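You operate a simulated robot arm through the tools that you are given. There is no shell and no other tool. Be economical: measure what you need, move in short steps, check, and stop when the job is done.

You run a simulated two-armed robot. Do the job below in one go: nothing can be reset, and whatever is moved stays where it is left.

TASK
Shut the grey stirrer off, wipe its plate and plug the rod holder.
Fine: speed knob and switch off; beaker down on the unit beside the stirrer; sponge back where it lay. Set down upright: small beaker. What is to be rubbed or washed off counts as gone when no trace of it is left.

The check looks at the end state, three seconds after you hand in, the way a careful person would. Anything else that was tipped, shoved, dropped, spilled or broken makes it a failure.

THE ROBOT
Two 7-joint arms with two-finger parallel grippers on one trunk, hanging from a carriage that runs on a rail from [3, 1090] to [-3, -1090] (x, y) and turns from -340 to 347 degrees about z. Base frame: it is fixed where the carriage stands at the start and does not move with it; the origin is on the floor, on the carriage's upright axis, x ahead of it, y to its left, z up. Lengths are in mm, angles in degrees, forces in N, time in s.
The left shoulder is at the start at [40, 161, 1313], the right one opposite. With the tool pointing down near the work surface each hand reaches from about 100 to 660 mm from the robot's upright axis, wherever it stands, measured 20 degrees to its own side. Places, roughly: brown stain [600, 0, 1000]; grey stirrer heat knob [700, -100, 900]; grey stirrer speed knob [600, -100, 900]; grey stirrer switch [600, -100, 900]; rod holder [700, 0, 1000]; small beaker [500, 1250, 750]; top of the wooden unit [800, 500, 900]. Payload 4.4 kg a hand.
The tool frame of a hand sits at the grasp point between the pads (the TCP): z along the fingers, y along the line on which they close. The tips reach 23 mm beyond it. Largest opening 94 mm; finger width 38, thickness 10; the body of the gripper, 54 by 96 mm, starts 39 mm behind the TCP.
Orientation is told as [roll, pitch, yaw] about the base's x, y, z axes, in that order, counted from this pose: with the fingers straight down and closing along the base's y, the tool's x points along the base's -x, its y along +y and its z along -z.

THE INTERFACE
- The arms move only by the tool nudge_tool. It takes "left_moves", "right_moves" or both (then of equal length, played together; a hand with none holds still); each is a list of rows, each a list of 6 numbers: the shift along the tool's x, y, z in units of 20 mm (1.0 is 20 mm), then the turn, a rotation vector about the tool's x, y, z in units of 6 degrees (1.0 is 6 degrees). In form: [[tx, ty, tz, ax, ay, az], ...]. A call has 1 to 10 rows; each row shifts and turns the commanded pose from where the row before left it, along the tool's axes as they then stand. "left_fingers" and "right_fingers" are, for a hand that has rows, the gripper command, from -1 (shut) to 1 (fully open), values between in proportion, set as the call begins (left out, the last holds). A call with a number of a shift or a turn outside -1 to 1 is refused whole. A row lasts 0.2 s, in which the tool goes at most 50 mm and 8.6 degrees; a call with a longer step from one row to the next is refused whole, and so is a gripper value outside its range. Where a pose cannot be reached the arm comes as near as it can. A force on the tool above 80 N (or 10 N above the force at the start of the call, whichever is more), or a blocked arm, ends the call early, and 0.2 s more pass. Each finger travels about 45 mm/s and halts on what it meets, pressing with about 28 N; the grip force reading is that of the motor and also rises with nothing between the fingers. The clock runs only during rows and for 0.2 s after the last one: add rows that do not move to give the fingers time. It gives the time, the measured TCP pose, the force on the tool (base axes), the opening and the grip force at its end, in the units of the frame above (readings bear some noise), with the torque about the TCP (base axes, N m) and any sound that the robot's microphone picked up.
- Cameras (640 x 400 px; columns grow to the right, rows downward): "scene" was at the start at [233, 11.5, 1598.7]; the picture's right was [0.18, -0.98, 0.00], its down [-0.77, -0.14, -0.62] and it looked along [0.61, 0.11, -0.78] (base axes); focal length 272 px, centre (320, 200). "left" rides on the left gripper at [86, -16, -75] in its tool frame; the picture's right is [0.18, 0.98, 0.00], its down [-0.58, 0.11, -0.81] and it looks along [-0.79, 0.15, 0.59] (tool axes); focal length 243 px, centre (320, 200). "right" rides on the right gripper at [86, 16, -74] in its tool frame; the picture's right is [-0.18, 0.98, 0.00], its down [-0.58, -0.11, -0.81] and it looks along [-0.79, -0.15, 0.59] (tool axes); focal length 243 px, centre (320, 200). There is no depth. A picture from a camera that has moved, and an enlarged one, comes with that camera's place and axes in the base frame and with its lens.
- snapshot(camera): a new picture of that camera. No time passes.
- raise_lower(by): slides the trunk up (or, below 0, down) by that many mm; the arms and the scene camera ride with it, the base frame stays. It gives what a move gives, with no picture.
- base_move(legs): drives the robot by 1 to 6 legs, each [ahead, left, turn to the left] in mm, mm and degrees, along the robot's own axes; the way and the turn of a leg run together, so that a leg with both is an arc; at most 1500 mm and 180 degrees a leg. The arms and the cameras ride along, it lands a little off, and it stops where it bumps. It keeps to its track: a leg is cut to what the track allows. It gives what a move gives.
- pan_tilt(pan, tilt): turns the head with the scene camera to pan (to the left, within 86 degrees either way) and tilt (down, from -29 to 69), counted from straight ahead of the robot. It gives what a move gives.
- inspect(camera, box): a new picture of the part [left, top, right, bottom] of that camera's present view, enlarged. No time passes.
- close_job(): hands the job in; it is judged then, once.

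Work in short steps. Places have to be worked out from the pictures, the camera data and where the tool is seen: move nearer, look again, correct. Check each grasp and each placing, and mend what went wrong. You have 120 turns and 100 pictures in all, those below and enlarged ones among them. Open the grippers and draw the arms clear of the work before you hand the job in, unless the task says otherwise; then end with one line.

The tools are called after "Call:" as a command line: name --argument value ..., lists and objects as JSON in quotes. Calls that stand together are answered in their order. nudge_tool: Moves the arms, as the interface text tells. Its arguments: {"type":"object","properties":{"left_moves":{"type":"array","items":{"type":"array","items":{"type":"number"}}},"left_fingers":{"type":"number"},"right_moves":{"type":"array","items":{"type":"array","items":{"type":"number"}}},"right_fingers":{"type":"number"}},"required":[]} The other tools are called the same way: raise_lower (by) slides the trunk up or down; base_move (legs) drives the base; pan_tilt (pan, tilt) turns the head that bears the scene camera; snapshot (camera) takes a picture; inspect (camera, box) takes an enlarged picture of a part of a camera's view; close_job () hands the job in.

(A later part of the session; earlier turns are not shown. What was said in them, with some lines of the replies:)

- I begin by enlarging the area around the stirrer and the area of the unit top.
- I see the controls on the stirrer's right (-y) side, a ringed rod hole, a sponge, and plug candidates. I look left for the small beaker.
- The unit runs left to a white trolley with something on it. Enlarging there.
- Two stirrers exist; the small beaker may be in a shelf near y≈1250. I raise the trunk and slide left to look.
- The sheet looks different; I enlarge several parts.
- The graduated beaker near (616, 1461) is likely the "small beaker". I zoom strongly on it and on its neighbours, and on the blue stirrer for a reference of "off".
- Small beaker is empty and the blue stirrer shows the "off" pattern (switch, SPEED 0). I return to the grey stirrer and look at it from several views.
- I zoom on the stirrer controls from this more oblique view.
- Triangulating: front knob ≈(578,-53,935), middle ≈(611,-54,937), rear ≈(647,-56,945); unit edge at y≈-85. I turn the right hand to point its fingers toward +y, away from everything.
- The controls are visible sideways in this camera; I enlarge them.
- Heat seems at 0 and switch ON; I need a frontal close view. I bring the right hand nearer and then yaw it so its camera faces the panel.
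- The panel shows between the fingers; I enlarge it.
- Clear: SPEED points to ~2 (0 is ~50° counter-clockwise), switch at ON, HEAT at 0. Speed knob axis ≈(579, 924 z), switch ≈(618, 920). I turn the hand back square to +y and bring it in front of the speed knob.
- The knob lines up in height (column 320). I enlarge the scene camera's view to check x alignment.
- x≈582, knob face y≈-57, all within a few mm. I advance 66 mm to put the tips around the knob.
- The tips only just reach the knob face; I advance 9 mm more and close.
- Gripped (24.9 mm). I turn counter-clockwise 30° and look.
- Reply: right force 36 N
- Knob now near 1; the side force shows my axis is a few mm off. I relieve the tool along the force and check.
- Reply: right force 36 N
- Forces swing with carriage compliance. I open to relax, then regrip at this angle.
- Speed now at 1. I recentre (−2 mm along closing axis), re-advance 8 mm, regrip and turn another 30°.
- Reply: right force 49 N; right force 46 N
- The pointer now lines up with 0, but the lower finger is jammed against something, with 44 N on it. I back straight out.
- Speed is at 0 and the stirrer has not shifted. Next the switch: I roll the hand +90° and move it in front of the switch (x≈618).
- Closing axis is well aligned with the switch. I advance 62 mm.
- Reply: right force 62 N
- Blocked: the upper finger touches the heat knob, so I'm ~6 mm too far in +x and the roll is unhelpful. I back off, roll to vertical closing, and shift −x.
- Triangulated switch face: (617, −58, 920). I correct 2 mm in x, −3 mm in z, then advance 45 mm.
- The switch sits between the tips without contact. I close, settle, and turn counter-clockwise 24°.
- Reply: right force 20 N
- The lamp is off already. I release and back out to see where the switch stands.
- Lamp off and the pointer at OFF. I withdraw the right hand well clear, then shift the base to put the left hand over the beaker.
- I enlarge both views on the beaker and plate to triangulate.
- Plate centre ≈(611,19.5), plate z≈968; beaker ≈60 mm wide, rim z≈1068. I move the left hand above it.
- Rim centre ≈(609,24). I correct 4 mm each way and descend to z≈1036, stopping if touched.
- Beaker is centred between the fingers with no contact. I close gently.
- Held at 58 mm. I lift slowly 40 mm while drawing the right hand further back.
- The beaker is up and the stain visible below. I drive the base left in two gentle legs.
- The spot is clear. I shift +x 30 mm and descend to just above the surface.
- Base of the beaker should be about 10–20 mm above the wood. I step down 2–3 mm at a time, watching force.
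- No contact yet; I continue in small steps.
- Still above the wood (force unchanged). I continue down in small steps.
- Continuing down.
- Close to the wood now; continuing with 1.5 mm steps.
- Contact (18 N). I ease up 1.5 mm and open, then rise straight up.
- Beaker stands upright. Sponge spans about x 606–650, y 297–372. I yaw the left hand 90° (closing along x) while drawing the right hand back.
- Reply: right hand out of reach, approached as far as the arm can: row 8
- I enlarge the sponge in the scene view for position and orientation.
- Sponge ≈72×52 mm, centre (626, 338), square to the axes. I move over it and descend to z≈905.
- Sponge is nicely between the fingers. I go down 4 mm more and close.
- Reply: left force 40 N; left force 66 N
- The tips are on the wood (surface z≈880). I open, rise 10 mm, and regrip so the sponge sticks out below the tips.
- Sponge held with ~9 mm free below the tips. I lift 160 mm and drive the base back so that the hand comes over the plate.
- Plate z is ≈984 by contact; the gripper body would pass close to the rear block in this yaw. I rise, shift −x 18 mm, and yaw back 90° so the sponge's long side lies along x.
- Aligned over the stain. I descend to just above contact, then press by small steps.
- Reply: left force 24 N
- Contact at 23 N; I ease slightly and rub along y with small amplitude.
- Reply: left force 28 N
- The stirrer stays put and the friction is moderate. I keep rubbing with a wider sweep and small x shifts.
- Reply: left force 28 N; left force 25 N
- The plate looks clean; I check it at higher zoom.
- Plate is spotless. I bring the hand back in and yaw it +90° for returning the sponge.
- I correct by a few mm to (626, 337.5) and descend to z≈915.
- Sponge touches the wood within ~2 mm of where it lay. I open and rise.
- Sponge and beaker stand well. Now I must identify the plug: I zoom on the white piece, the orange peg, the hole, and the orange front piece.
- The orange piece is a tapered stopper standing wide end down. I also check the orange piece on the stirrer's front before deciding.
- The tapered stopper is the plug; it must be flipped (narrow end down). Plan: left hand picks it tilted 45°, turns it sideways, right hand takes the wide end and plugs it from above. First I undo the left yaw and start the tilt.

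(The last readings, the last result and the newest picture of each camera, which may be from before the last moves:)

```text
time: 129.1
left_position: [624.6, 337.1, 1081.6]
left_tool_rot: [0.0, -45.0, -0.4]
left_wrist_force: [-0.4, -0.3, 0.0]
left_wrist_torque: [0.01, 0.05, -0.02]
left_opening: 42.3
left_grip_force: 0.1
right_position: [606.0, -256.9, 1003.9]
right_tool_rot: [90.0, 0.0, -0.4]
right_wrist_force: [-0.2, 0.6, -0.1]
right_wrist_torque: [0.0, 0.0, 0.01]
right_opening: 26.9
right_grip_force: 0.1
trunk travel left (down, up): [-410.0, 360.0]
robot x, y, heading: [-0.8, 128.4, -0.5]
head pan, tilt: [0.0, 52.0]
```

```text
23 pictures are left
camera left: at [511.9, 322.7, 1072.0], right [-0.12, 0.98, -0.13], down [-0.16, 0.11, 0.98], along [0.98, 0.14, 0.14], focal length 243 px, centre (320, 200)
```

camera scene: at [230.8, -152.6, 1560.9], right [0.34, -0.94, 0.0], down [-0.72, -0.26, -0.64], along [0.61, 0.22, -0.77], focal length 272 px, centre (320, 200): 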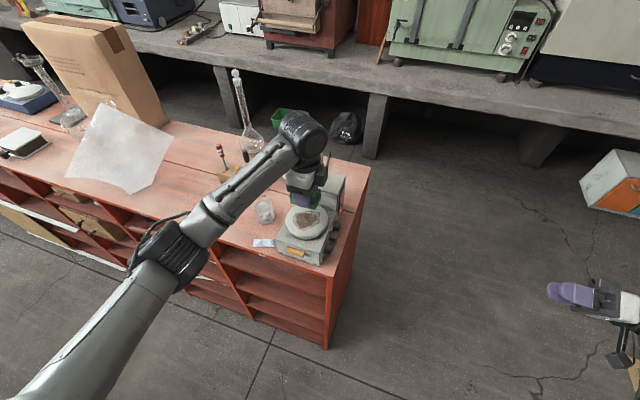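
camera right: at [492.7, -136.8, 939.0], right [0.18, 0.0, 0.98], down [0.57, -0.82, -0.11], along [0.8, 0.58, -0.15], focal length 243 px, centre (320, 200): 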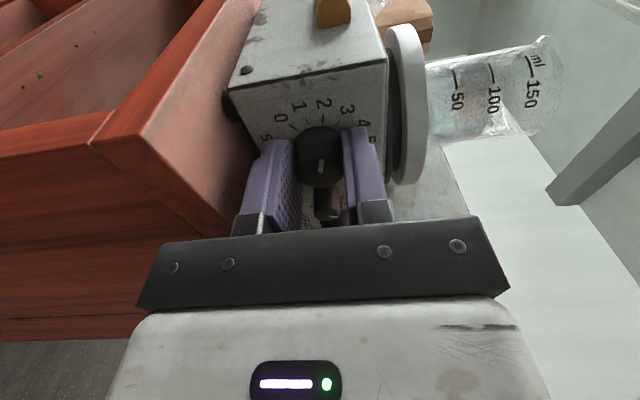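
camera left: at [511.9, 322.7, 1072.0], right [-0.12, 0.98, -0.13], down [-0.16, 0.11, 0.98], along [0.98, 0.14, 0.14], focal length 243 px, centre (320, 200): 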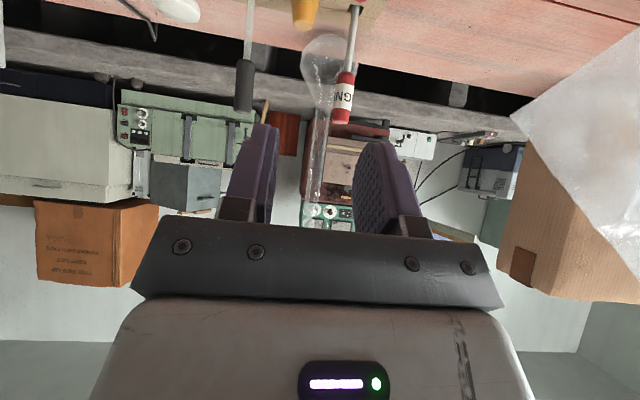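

Stopper's narrow top is ≈(757, 321, 951). I approach along the tilted tool axis, with the opening reduced to 34 mm, stopping 40 mm short.

Call:
nudge_tool --left_moves '[[-0.1, -0.4, 0.8, 0, 0, 0], [-0.07, -0.4, 0.8, 0, 0, 0], [0, 0, 0.8, 0, 0, 0], [0, 0, 0.8, 0, 0, 0], [0, 0, 0.8, 0, 0, 0], [0, 0, 0.8, 0, 0, 0], [0, 0, 0.8, 0, 0, 0], [0, 0, 0.8, 0, 0, 0], [0, 0, 0.3, 0, 0, 0], [0, 0, 0, 0, 0, 0]]' --left_fingers -0.28

Call:
snapshot --camera "left"

Call:
inspect --camera "scene" --box '[210, 120, 310, 220]'

```text
time: 131.3
left_position: [722.2, 320.6, 989.7]
left_tool_rot: [0.0, -44.9, -0.3]
left_wrist_force: [0.4, -0.6, -1.0]
left_wrist_torque: [0.0, -0.02, 0.04]
left_opening: 34.0
left_grip_force: 0.1
right_position: [605.7, -258.0, 1003.4]
right_tool_rot: [90.1, 0.0, -0.4]
right_wrist_force: [0.5, 0.5, -0.2]
right_wrist_torque: [0.0, 0.0, 0.01]
right_opening: 27.0
right_grip_force: 0.0
trunk travel left (down, up): [-410.0, 360.0]
robot x, y, heading: [2.2, 128.2, -0.6]
head pan, tilt: [0.0, 52.0]
```

```text
22 pictures are left
camera left: at [608.6, 305.7, 979.6], right [-0.12, 0.98, -0.13], down [-0.16, 0.11, 0.98], along [0.98, 0.14, 0.14], focal length 243 px, centre (320, 200)
```

left: 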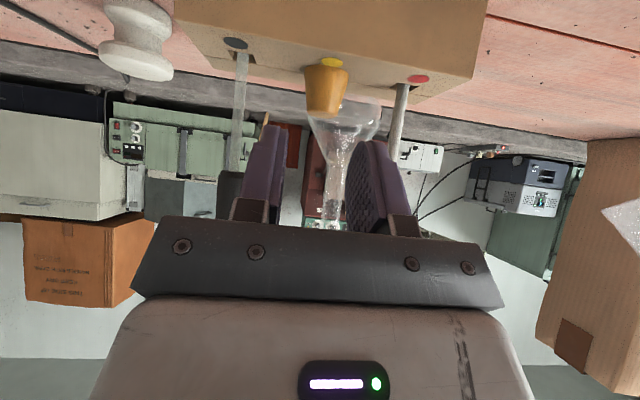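

```text
4.00 times, centred on (260, 170) of scene
camera zoom: at [234.3, 125.0, 1558.2], right [-0.01, -1.0, 0.0], down [-0.79, 0.01, -0.62], along [0.62, 0.0, -0.79], focal length 1087 px, centre (560, 320)
```

zoom: 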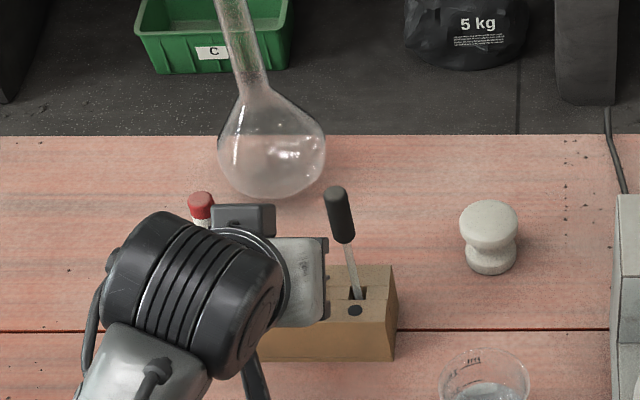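

Stopper: base z≈925, top≈949, axis (757, 322). I advance 41 mm to straddle its upper half.

Call:
nudge_tool --left_moves '[[0.1, 0.07, 0.6, 0, 0, 0], [0, 0, 0.6, 0, 0, 0], [0, 0, 0.5, 0, 0, 0], [0, 0, 0.37, 0, 0, 0], [0, 0, 0, 0, 0, 0]]'

Call:
snapshot --camera "left"

```text
time: 132.5
left_position: [752.0, 322.5, 958.8]
left_tool_rot: [0.0, -45.0, -0.4]
left_wrist_force: [0.7, 0.5, 0.3]
left_wrist_torque: [0.0, 0.02, -0.01]
left_opening: 33.5
left_grip_force: 0.1
right_position: [606.4, -258.2, 1003.7]
right_tool_rot: [90.1, 0.0, -0.4]
right_wrist_force: [0.2, 0.1, 0.5]
right_wrist_torque: [-0.01, 0.01, -0.02]
right_opening: 27.1
right_grip_force: 0.0
trunk travel left (down, up): [-410.0, 360.0]
robot x, y, heading: [3.3, 127.3, -0.5]
head pan, tilt: [0.0, 52.0]
```

```text
20 pictures are left
camera left: at [638.9, 307.3, 949.7], right [-0.12, 0.98, -0.13], down [-0.16, 0.11, 0.98], along [0.98, 0.14, 0.14], focal length 243 px, centre (320, 200)
```

left: 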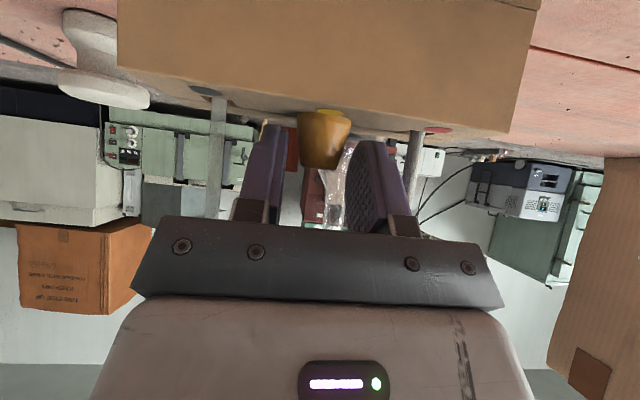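

Fingertips straddle the stopper about 6 mm above its base; I raise 3 mm and close.

Call:
nudge_tool --left_moves '[[-0.1, 0, -0.1, 0, 0, 0], [0, 0, 0, 0, 0, 0]]'

Call:
nudge_tool --left_moves '[[0, 0, 0, 0, 0, 0], [0, 0, 0, 0, 0, 0], [0, 0, 0, 0, 0, 0], [0, 0, 0, 0, 0, 0]]' --left_fingers -1

Call:
nudge_tool --left_moves '[[-0.3, 0, -0.3, 0, 0, 0], [-0.4, 0, -0.4, 0, 0, 0], [0, 0, 0, 0, 0, 0]]'

Call:
snapshot --camera "left"

```text
time: 133.1
left_position: [751.5, 322.6, 960.8]
left_tool_rot: [0.0, -45.0, -0.5]
left_wrist_force: [-0.8, 0.5, 0.7]
left_wrist_torque: [0.02, -0.01, 0.03]
left_opening: 33.7
left_grip_force: 0.0
right_position: [605.6, -258.9, 1002.7]
right_tool_rot: [90.1, 0.0, -0.4]
right_wrist_force: [0.4, -0.5, -0.6]
right_wrist_torque: [0.0, -0.01, 0.01]
right_opening: 26.7
right_grip_force: 0.1
trunk travel left (down, up): [-410.0, 360.0]
robot x, y, heading: [0.4, 127.1, -0.5]
head pan, tilt: [0.0, 52.0]
```

```text
time: 134.1
left_position: [751.2, 321.9, 961.4]
left_tool_rot: [0.0, -45.0, -0.4]
left_wrist_force: [-0.3, -1.0, -0.1]
left_wrist_torque: [-0.04, -0.03, 0.0]
left_opening: 19.8
left_grip_force: 28.3
right_position: [606.8, -257.7, 1002.5]
right_tool_rot: [90.1, 0.1, -0.4]
right_wrist_force: [0.3, -0.1, -0.7]
right_wrist_torque: [0.02, -0.04, -0.02]
right_opening: 27.1
right_grip_force: 0.1
trunk travel left (down, up): [-410.0, 360.0]
robot x, y, heading: [-1.3, 129.4, -0.5]
head pan, tilt: [0.0, 52.0]
```

```text
time: 134.9
left_position: [750.9, 322.7, 980.7]
left_tool_rot: [0.1, -45.0, -0.5]
left_wrist_force: [0.1, 0.5, -0.4]
left_wrist_torque: [0.0, 0.04, 0.04]
left_opening: 19.8
left_grip_force: 28.6
right_position: [606.3, -258.9, 1003.2]
right_tool_rot: [90.0, 0.0, -0.4]
right_wrist_force: [-0.3, -0.5, -0.3]
right_wrist_torque: [-0.01, -0.04, 0.0]
right_opening: 27.0
right_grip_force: 0.1
trunk travel left (down, up): [-410.0, 360.0]
robot x, y, heading: [1.2, 128.3, -0.6]
head pan, tilt: [0.0, 52.0]
```

```text
19 pictures are left
camera left: at [637.7, 307.1, 971.4], right [-0.12, 0.98, -0.13], down [-0.16, 0.11, 0.98], along [0.98, 0.14, 0.14], focal length 243 px, centre (320, 200)
```

left: 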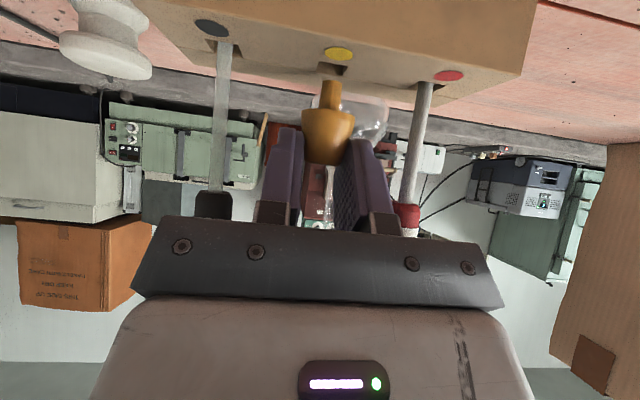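

The piece has a stem pointing down: it is a capped plug, so no flip is needed. I lift it high and draw it back in x.

Call:
nudge_tool --left_moves '[[-0.7, 0, -0.7, 0, 0, 0], [-0.7, 0, -0.7, 0, 0, 0], [-0.7, 0, -0.7, 0, 0, 0], [-0.7, 0, -0.7, 0, 0, 0], [-0.7, 0, -0.7, 0, 0, 0], [-0.7, 0, -0.7, 0, 0, 0], [0.54, 0, -0.54, 0, 0, 0], [0.54, 0, -0.54, 0, 0, 0], [0.54, 0, -0.54, 0, 0, 0], [0, 0, 0, 0, 0, 0]]'

Call:
base_move --legs '[[0, -293, 0.4]]'

Call:
snapshot --camera "left"

Call:
snapshot --camera "scene"

```text
time: 137.1
left_position: [706.0, 323.1, 1099.8]
left_tool_rot: [0.0, -45.0, -0.3]
left_wrist_force: [-0.8, -0.7, 0.4]
left_wrist_torque: [-0.02, -0.02, 0.0]
left_opening: 19.6
left_grip_force: 28.1
right_position: [606.5, -257.7, 1004.9]
right_tool_rot: [90.1, -0.2, -0.4]
right_wrist_force: [0.1, 0.2, 0.4]
right_wrist_torque: [-0.02, 0.0, 0.0]
right_opening: 26.8
right_grip_force: 0.2
trunk travel left (down, up): [-410.0, 360.0]
robot x, y, heading: [1.9, 133.1, -0.2]
head pan, tilt: [0.0, 52.0]
```

```text
time: 139.1
left_position: [703.9, 32.8, 1100.3]
left_tool_rot: [-0.1, -45.1, 0.0]
left_wrist_force: [-0.3, -0.9, 0.2]
left_wrist_torque: [0.02, 0.04, -0.01]
left_opening: 19.0
left_grip_force: 28.5
right_position: [608.6, -548.7, 1003.1]
right_tool_rot: [90.0, 0.0, 0.0]
right_wrist_force: [0.4, 0.0, 0.1]
right_wrist_torque: [0.0, -0.03, 0.01]
right_opening: 26.8
right_grip_force: 0.1
trunk travel left (down, up): [-410.0, 360.0]
robot x, y, heading: [-3.1, -165.7, -0.2]
head pan, tilt: [0.0, 52.0]
```

```text
18 pictures are left
camera left: at [590.1, 16.8, 1089.8], right [-0.13, 0.98, -0.13], down [-0.16, 0.11, 0.98], along [0.98, 0.15, 0.14], focal length 243 px, centre (320, 200)
```

left: 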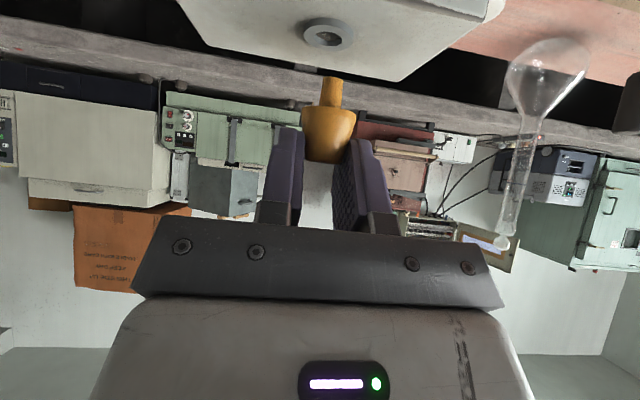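

```text
17 pictures are left
camera scene: at [233.4, -168.0, 1558.3], right [0.0, -1.0, 0.0], down [-0.79, 0.0, -0.62], along [0.62, 0.0, -0.79], focal length 272 px, centre (320, 200)
```

scene: 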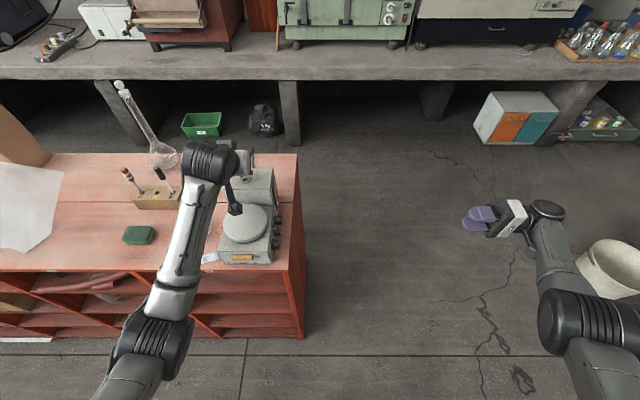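

Stem and ring hole are both visible ahead. For a side view of x alignment, I yaw the right hand's camera toward them.

Call:
nudge_tool --right_moves '[[0, 0, 0, 0, 1, 0], [0, 0, 0, 0, 1, 0], [0, 0, 0, 0, 1, 0], [0, 0, 0, 0, 1, 0], [0, 0, 0, 0, 1, 0], [0, 0, 0, 0, 1, 0]]' --right_fingers 1

Call:
inspect --camera "right" --box '[290, 40, 450, 200]'

```text
time: 140.5
left_position: [703.8, 32.6, 1099.2]
left_tool_rot: [-0.1, -45.1, 0.0]
left_wrist_force: [0.1, -0.1, -0.4]
left_wrist_torque: [-0.02, -0.03, 0.02]
left_opening: 18.7
left_grip_force: 27.8
right_position: [596.0, -536.4, 1033.7]
right_tool_rot: [88.1, -0.8, 11.2]
right_wrist_force: [-0.8, -0.1, 0.9]
right_wrist_torque: [0.0, 0.01, -0.03]
right_opening: 94.1
right_grip_force: 0.0
right hand out of reach, approached as far as the arm can: row 1, 2, 3, 4, 5, 6
trunk travel left (down, up): [-410.0, 360.0]
robot x, y, heading: [-3.5, -164.9, -0.1]
head pan, tilt: [0.0, 52.0]
```

```text
2.50 times, centred on (370, 120) of right
camera zoom: at [524.3, -625.5, 1051.8], right [0.16, 0.06, 0.98], down [0.73, -0.68, -0.07], along [0.66, 0.73, -0.16], focal length 606 px, centre (195, 400)
```

zoom: 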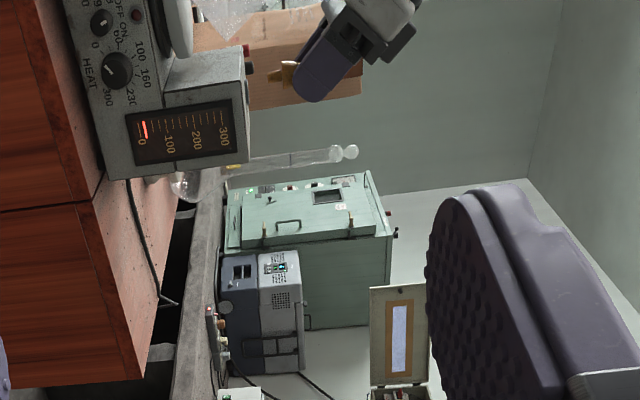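

A good side view. I enlarge around the plug and ring.

Call:
inspect --camera "right" --box '[322, 50, 374, 90]'

```text
10.00 times, centred on (348, 70) of right
camera zoom: at [524.3, -625.5, 1051.8], right [0.16, 0.06, 0.98], down [0.73, -0.68, -0.07], along [0.66, 0.73, -0.16], focal length 2426 px, centre (40, 1500)
```

zoom: 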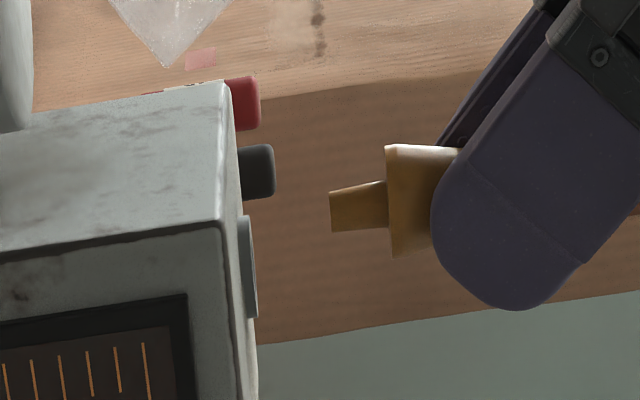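

Side view: ring centre is ≈8.7 mm further in +x and ≈3.7 mm in −y from the stem, 20 mm below. I correct, then lower 10 mm and recheck.

Call:
nudge_tool --left_moves '[[-0.16, -0.09, 0.16, 0, 0, 0], [-0.15, -0.095, 0.15, 0, 0, 0], [0.18, 0, 0.18, 0, 0, 0], [0.18, 0, 0.18, 0, 0, 0], [0, 0, 0, 0, 0, 0]]'

Call:
inspect --camera "right" --box '[322, 50, 374, 90]'

Call:
inspect --camera "left" --box '[270, 20, 390, 120]'

```text
time: 141.7
left_position: [712.2, 30.5, 1089.5]
left_tool_rot: [0.0, -45.1, 0.0]
left_wrist_force: [-0.2, 0.3, 0.0]
left_wrist_torque: [0.0, 0.01, -0.01]
left_opening: 18.6
left_grip_force: 28.4
right_position: [595.3, -535.1, 1034.8]
right_tool_rot: [88.1, -0.9, 11.3]
right_wrist_force: [-0.2, 0.5, -0.1]
right_wrist_torque: [0.0, -0.01, 0.05]
right_opening: 94.0
right_grip_force: 0.1
trunk travel left (down, up): [-410.0, 360.0]
robot x, y, heading: [-2.0, -168.6, -0.0]
head pan, tilt: [0.0, 52.0]
```

```text
10.00 times, centred on (348, 70) of right
camera zoom: at [524.4, -625.3, 1051.6], right [0.16, 0.06, 0.98], down [0.73, -0.68, -0.07], along [0.66, 0.73, -0.16], focal length 2426 px, centre (40, 1500)
```

zoom: 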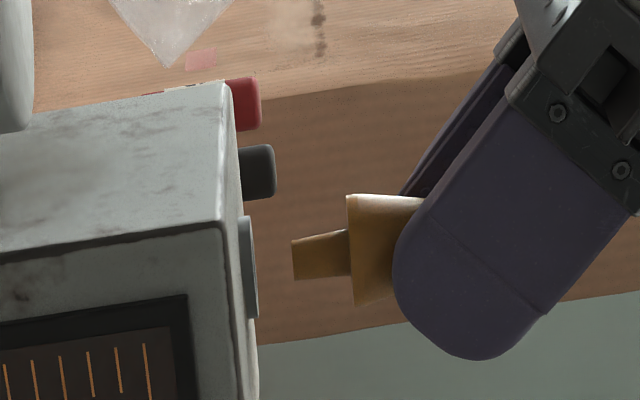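

```text
4.00 times, centred on (330, 70) of left
camera zoom: at [599.1, 13.3, 1079.9], right [-0.13, 0.98, -0.13], down [-0.16, 0.11, 0.98], along [0.98, 0.15, 0.14], focal length 970 px, centre (280, 720)
```

zoom: 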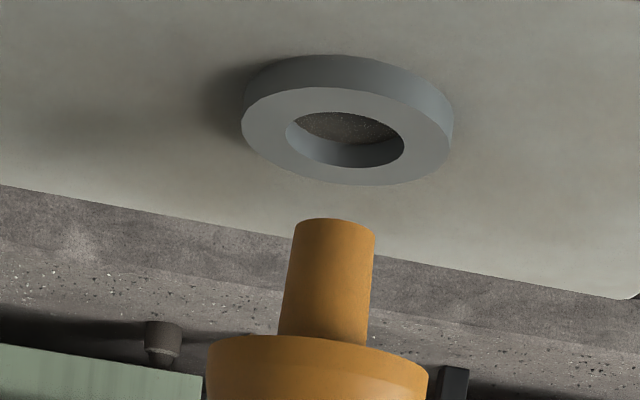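

Both views now show the stem straight above the hole. I lower straight down 20 mm in small rows.

Call:
nudge_tool --left_moves '[[0.118, 0, 0.118, 0, 0, 0], [0.118, 0, 0.118, 0, 0, 0], [0.118, 0, 0.118, 0, 0, 0], [0.118, 0, 0.118, 0, 0, 0], [0.118, 0, 0.118, 0, 0, 0], [0.118, 0, 0.118, 0, 0, 0], [0, 0, 0, 0, 0, 0]]'

Call:
inspect --camera "left" --box '[270, 20, 390, 120]'

```text
time: 143.3
left_position: [711.9, 29.4, 1069.3]
left_tool_rot: [0.0, -45.1, -0.1]
left_wrist_force: [0.2, 0.3, -0.4]
left_wrist_torque: [-0.01, 0.0, 0.0]
left_opening: 18.1
left_grip_force: 28.3
right_position: [596.9, -536.0, 1034.4]
right_tool_rot: [88.1, -0.8, 11.4]
right_wrist_force: [0.6, 0.1, -0.7]
right_wrist_torque: [0.01, 0.03, -0.01]
right_opening: 93.9
right_grip_force: 0.1
trunk travel left (down, up): [-410.0, 360.0]
robot x, y, heading: [1.1, -164.8, -0.2]
head pan, tilt: [0.0, 52.0]
```

```text
4.00 times, centred on (330, 70) of left
camera zoom: at [598.4, 13.3, 1060.1], right [-0.13, 0.98, -0.13], down [-0.16, 0.11, 0.98], along [0.98, 0.15, 0.14], focal length 970 px, centre (280, 720)
```

zoom: 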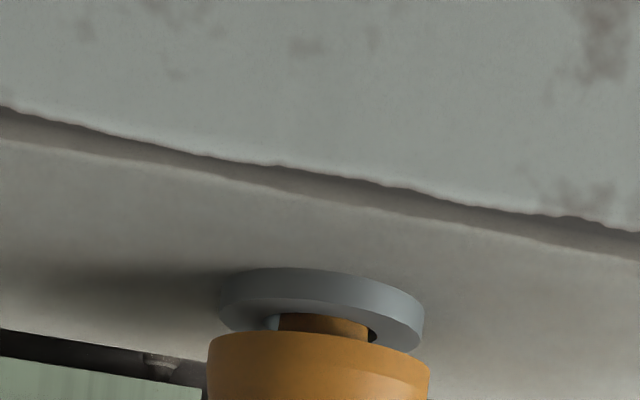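

The stem is in the hole with ~3 mm left. I lower in 1 mm steps until it seats.

Call:
nudge_tool --left_moves '[[0.04, 0, 0.04, 0, 0, 0], [0.04, 0, 0.04, 0, 0, 0], [0.03, 0, 0.03, 0, 0, 0], [0, 0, 0, 0, 0, 0]]'

Call:
nudge_tool --left_moves '[[0.03, 0, 0.03, 0, 0, 0], [0, 0, 0, 0, 0, 0]]'

Call:
inspect --camera "left" --box '[270, 20, 390, 120]'

```text
time: 144.3
left_position: [712.7, 29.5, 1065.8]
left_tool_rot: [0.1, -44.9, 0.1]
left_wrist_force: [0.3, 0.6, -0.9]
left_wrist_torque: [0.02, 0.0, 0.04]
left_opening: 17.6
left_grip_force: 27.3
right_position: [596.8, -536.6, 1033.8]
right_tool_rot: [88.1, -0.8, 11.3]
right_wrist_force: [0.4, -0.4, 0.0]
right_wrist_torque: [0.05, 0.02, 0.01]
right_opening: 94.0
right_grip_force: 0.0
trunk travel left (down, up): [-410.0, 360.0]
robot x, y, heading: [1.5, -162.6, -0.2]
head pan, tilt: [0.0, 52.0]
```

```text
time: 144.9
left_position: [712.1, 29.6, 1064.8]
left_tool_rot: [-0.1, -45.1, 0.0]
left_wrist_force: [1.6, 0.4, 0.3]
left_wrist_torque: [0.01, -0.04, 0.0]
left_opening: 17.9
left_grip_force: 27.8
right_position: [597.3, -536.5, 1035.3]
right_tool_rot: [88.1, -0.9, 11.4]
right_wrist_force: [0.1, 0.1, 0.0]
right_wrist_torque: [-0.04, -0.04, -0.01]
right_opening: 94.1
right_grip_force: 0.1
trunk travel left (down, up): [-410.0, 360.0]
robot x, y, heading: [0.2, -169.4, 0.1]
head pan, tilt: [0.0, 52.0]
```

```text
4.00 times, centred on (330, 70) of left
camera zoom: at [598.9, 13.3, 1055.4], right [-0.13, 0.98, -0.13], down [-0.16, 0.11, 0.98], along [0.98, 0.15, 0.14], focal length 970 px, centre (280, 720)
```

zoom: 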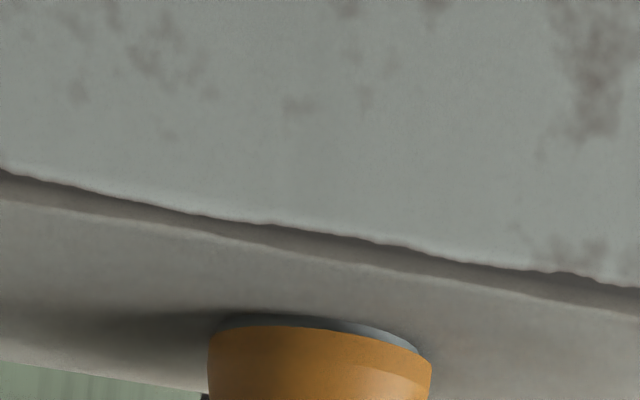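

The cap sits on the ring. I open and draw back along the tool axis.

Call:
nudge_tool --left_moves '[[0, 0, 0, 0, 0, 0], [0, 0, 0, 0, 0, 0], [0, 0, 0, 0, 0, 0], [0, 0, -0.5, 0, 0, 0], [0, 0, -1, 0, 0, 0], [0, 0, -1, 0, 0, 0], [0, 0, -1, 0, 0, 0], [0, 0, -1, 0, 0, 0], [0, 0, -1, 0, 0, 0], [0, 0, -1, 0, 0, 0]]' --left_fingers 0.2

Call:
inspect --camera "right" --box '[300, 40, 380, 100]'

```text
time: 147.1
left_position: [619.5, 29.0, 1157.0]
left_tool_rot: [0.1, -44.9, 0.0]
left_wrist_force: [0.8, 0.3, -0.5]
left_wrist_torque: [-0.01, -0.02, 0.0]
left_opening: 56.4
left_grip_force: 0.0
right_position: [597.2, -536.2, 1034.4]
right_tool_rot: [88.2, -0.8, 11.4]
right_wrist_force: [0.7, -0.3, 0.3]
right_wrist_torque: [0.02, -0.01, 0.01]
right_opening: 94.0
right_grip_force: 0.1
trunk travel left (down, up): [-410.0, 360.0]
robot x, y, heading: [2.4, -166.8, -0.0]
head pan, tilt: [0.0, 52.0]
```

```text
6.67 times, centred on (340, 70) of right
camera zoom: at [524.3, -625.3, 1051.6], right [0.16, 0.06, 0.98], down [0.73, -0.68, -0.07], along [0.66, 0.73, -0.16], focal length 1618 px, centre (187, 1067)
```

zoom: 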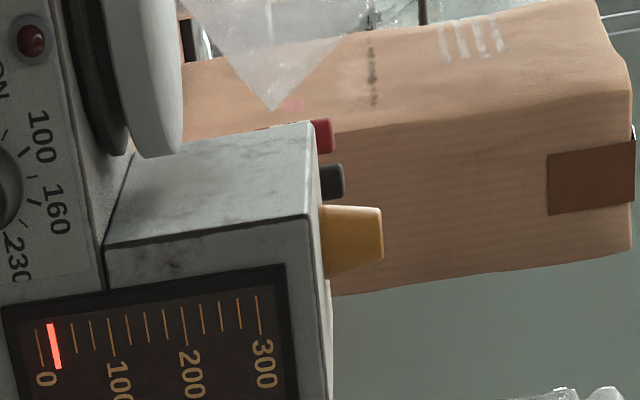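

Plug seated. I verify the knob and switch positions from this camera, and the scene overall.

Call:
inspect --camera "right" --box '[255, 0, 355, 80]'

Call:
pan_tilt --pan 20 --tilt 50

Call:
nudge_tool --left_moves '[[0, 0, -1, 0, 0, 0], [0, 0, -1, 0, 0, 0], [0, 0, -1, 0, 0, 0], [0, 0, -1, 0, 0, 0], [0, 0, -1, 0, 0, 0], [0, 0, -1, 0, 0, 0], [0, 0, -1, 0, 0, 0]]'

Call:
snapshot --camera "scene"

```text
5.00 times, centred on (305, 40) of right
camera zoom: at [524.3, -625.3, 1051.6], right [0.16, 0.06, 0.98], down [0.73, -0.68, -0.07], along [0.66, 0.73, -0.16], focal length 1213 px, centre (395, 1000)
```

zoom: 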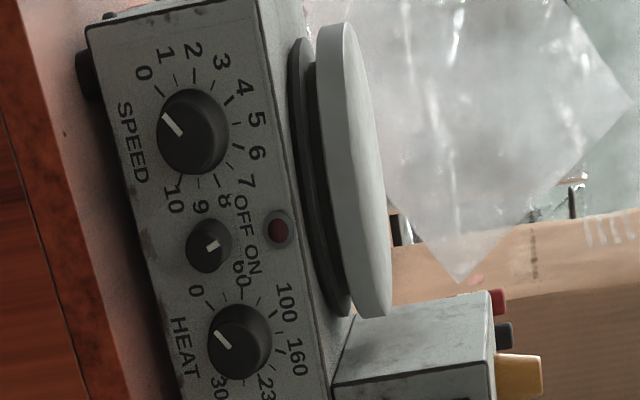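

```text
time: 147.9
left_position: [619.7, 30.1, 1157.0]
left_tool_rot: [0.0, -45.0, 0.0]
left_wrist_force: [0.3, 1.0, -0.4]
left_wrist_torque: [0.03, 0.02, 0.01]
left_opening: 56.3
left_grip_force: 0.1
right_position: [596.0, -536.5, 1034.0]
right_tool_rot: [88.1, -0.8, 11.3]
right_wrist_force: [-0.1, 0.8, -0.4]
right_wrist_torque: [0.0, -0.02, -0.01]
right_opening: 93.9
right_grip_force: 0.0
trunk travel left (down, up): [-410.0, 360.0]
robot x, y, heading: [0.9, -163.6, -0.0]
head pan, tilt: [20.0, 50.0]
```

```text
time: 149.5
left_position: [520.9, 30.8, 1256.9]
left_tool_rot: [0.0, -44.9, 0.0]
left_wrist_force: [0.0, 0.1, 1.1]
left_wrist_torque: [0.02, 0.01, 0.01]
left_opening: 56.4
left_grip_force: 0.0
right_position: [596.7, -535.5, 1034.6]
right_tool_rot: [88.3, -0.8, 11.4]
right_wrist_force: [-0.6, -1.1, -0.5]
right_wrist_torque: [-0.02, 0.0, -0.03]
right_opening: 93.9
right_grip_force: 0.0
trunk travel left (down, up): [-410.0, 360.0]
robot x, y, heading: [3.3, -163.9, 0.0]
head pan, tilt: [20.0, 50.0]
```

```text
8 pictures are left
camera scene: at [230.8, -141.2, 1560.9], right [0.34, -0.94, 0.0], down [-0.72, -0.26, -0.64], along [0.6, 0.22, -0.77], focal length 272 px, centre (320, 200)
```

scene: 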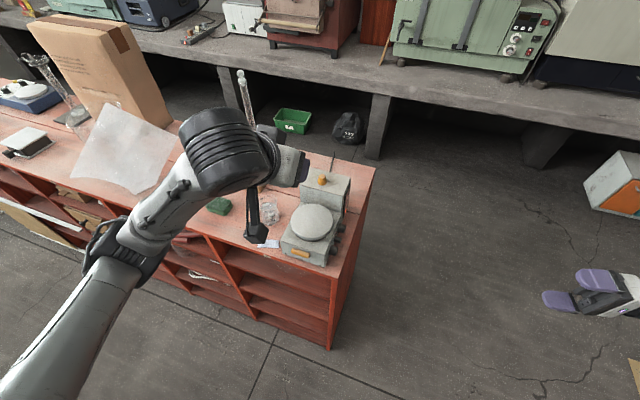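

SPEED at 0, switch at OFF with the lamp dark, and HEAT at 0. The plate is clean, the plug seated, and the beaker and sponge in place. Both grippers are open and clear, so I hand in.

Call:
close_job

```text
The job is handed in.
```

The grey stirrer is off (speed at 0, switch at OFF, lamp dark), its plate is wiped clean, and the rod holder is plugged with the orange capped plug; the beaker stands upright beside the stirrer and the sponge is back within about 2 mm of where it lay.
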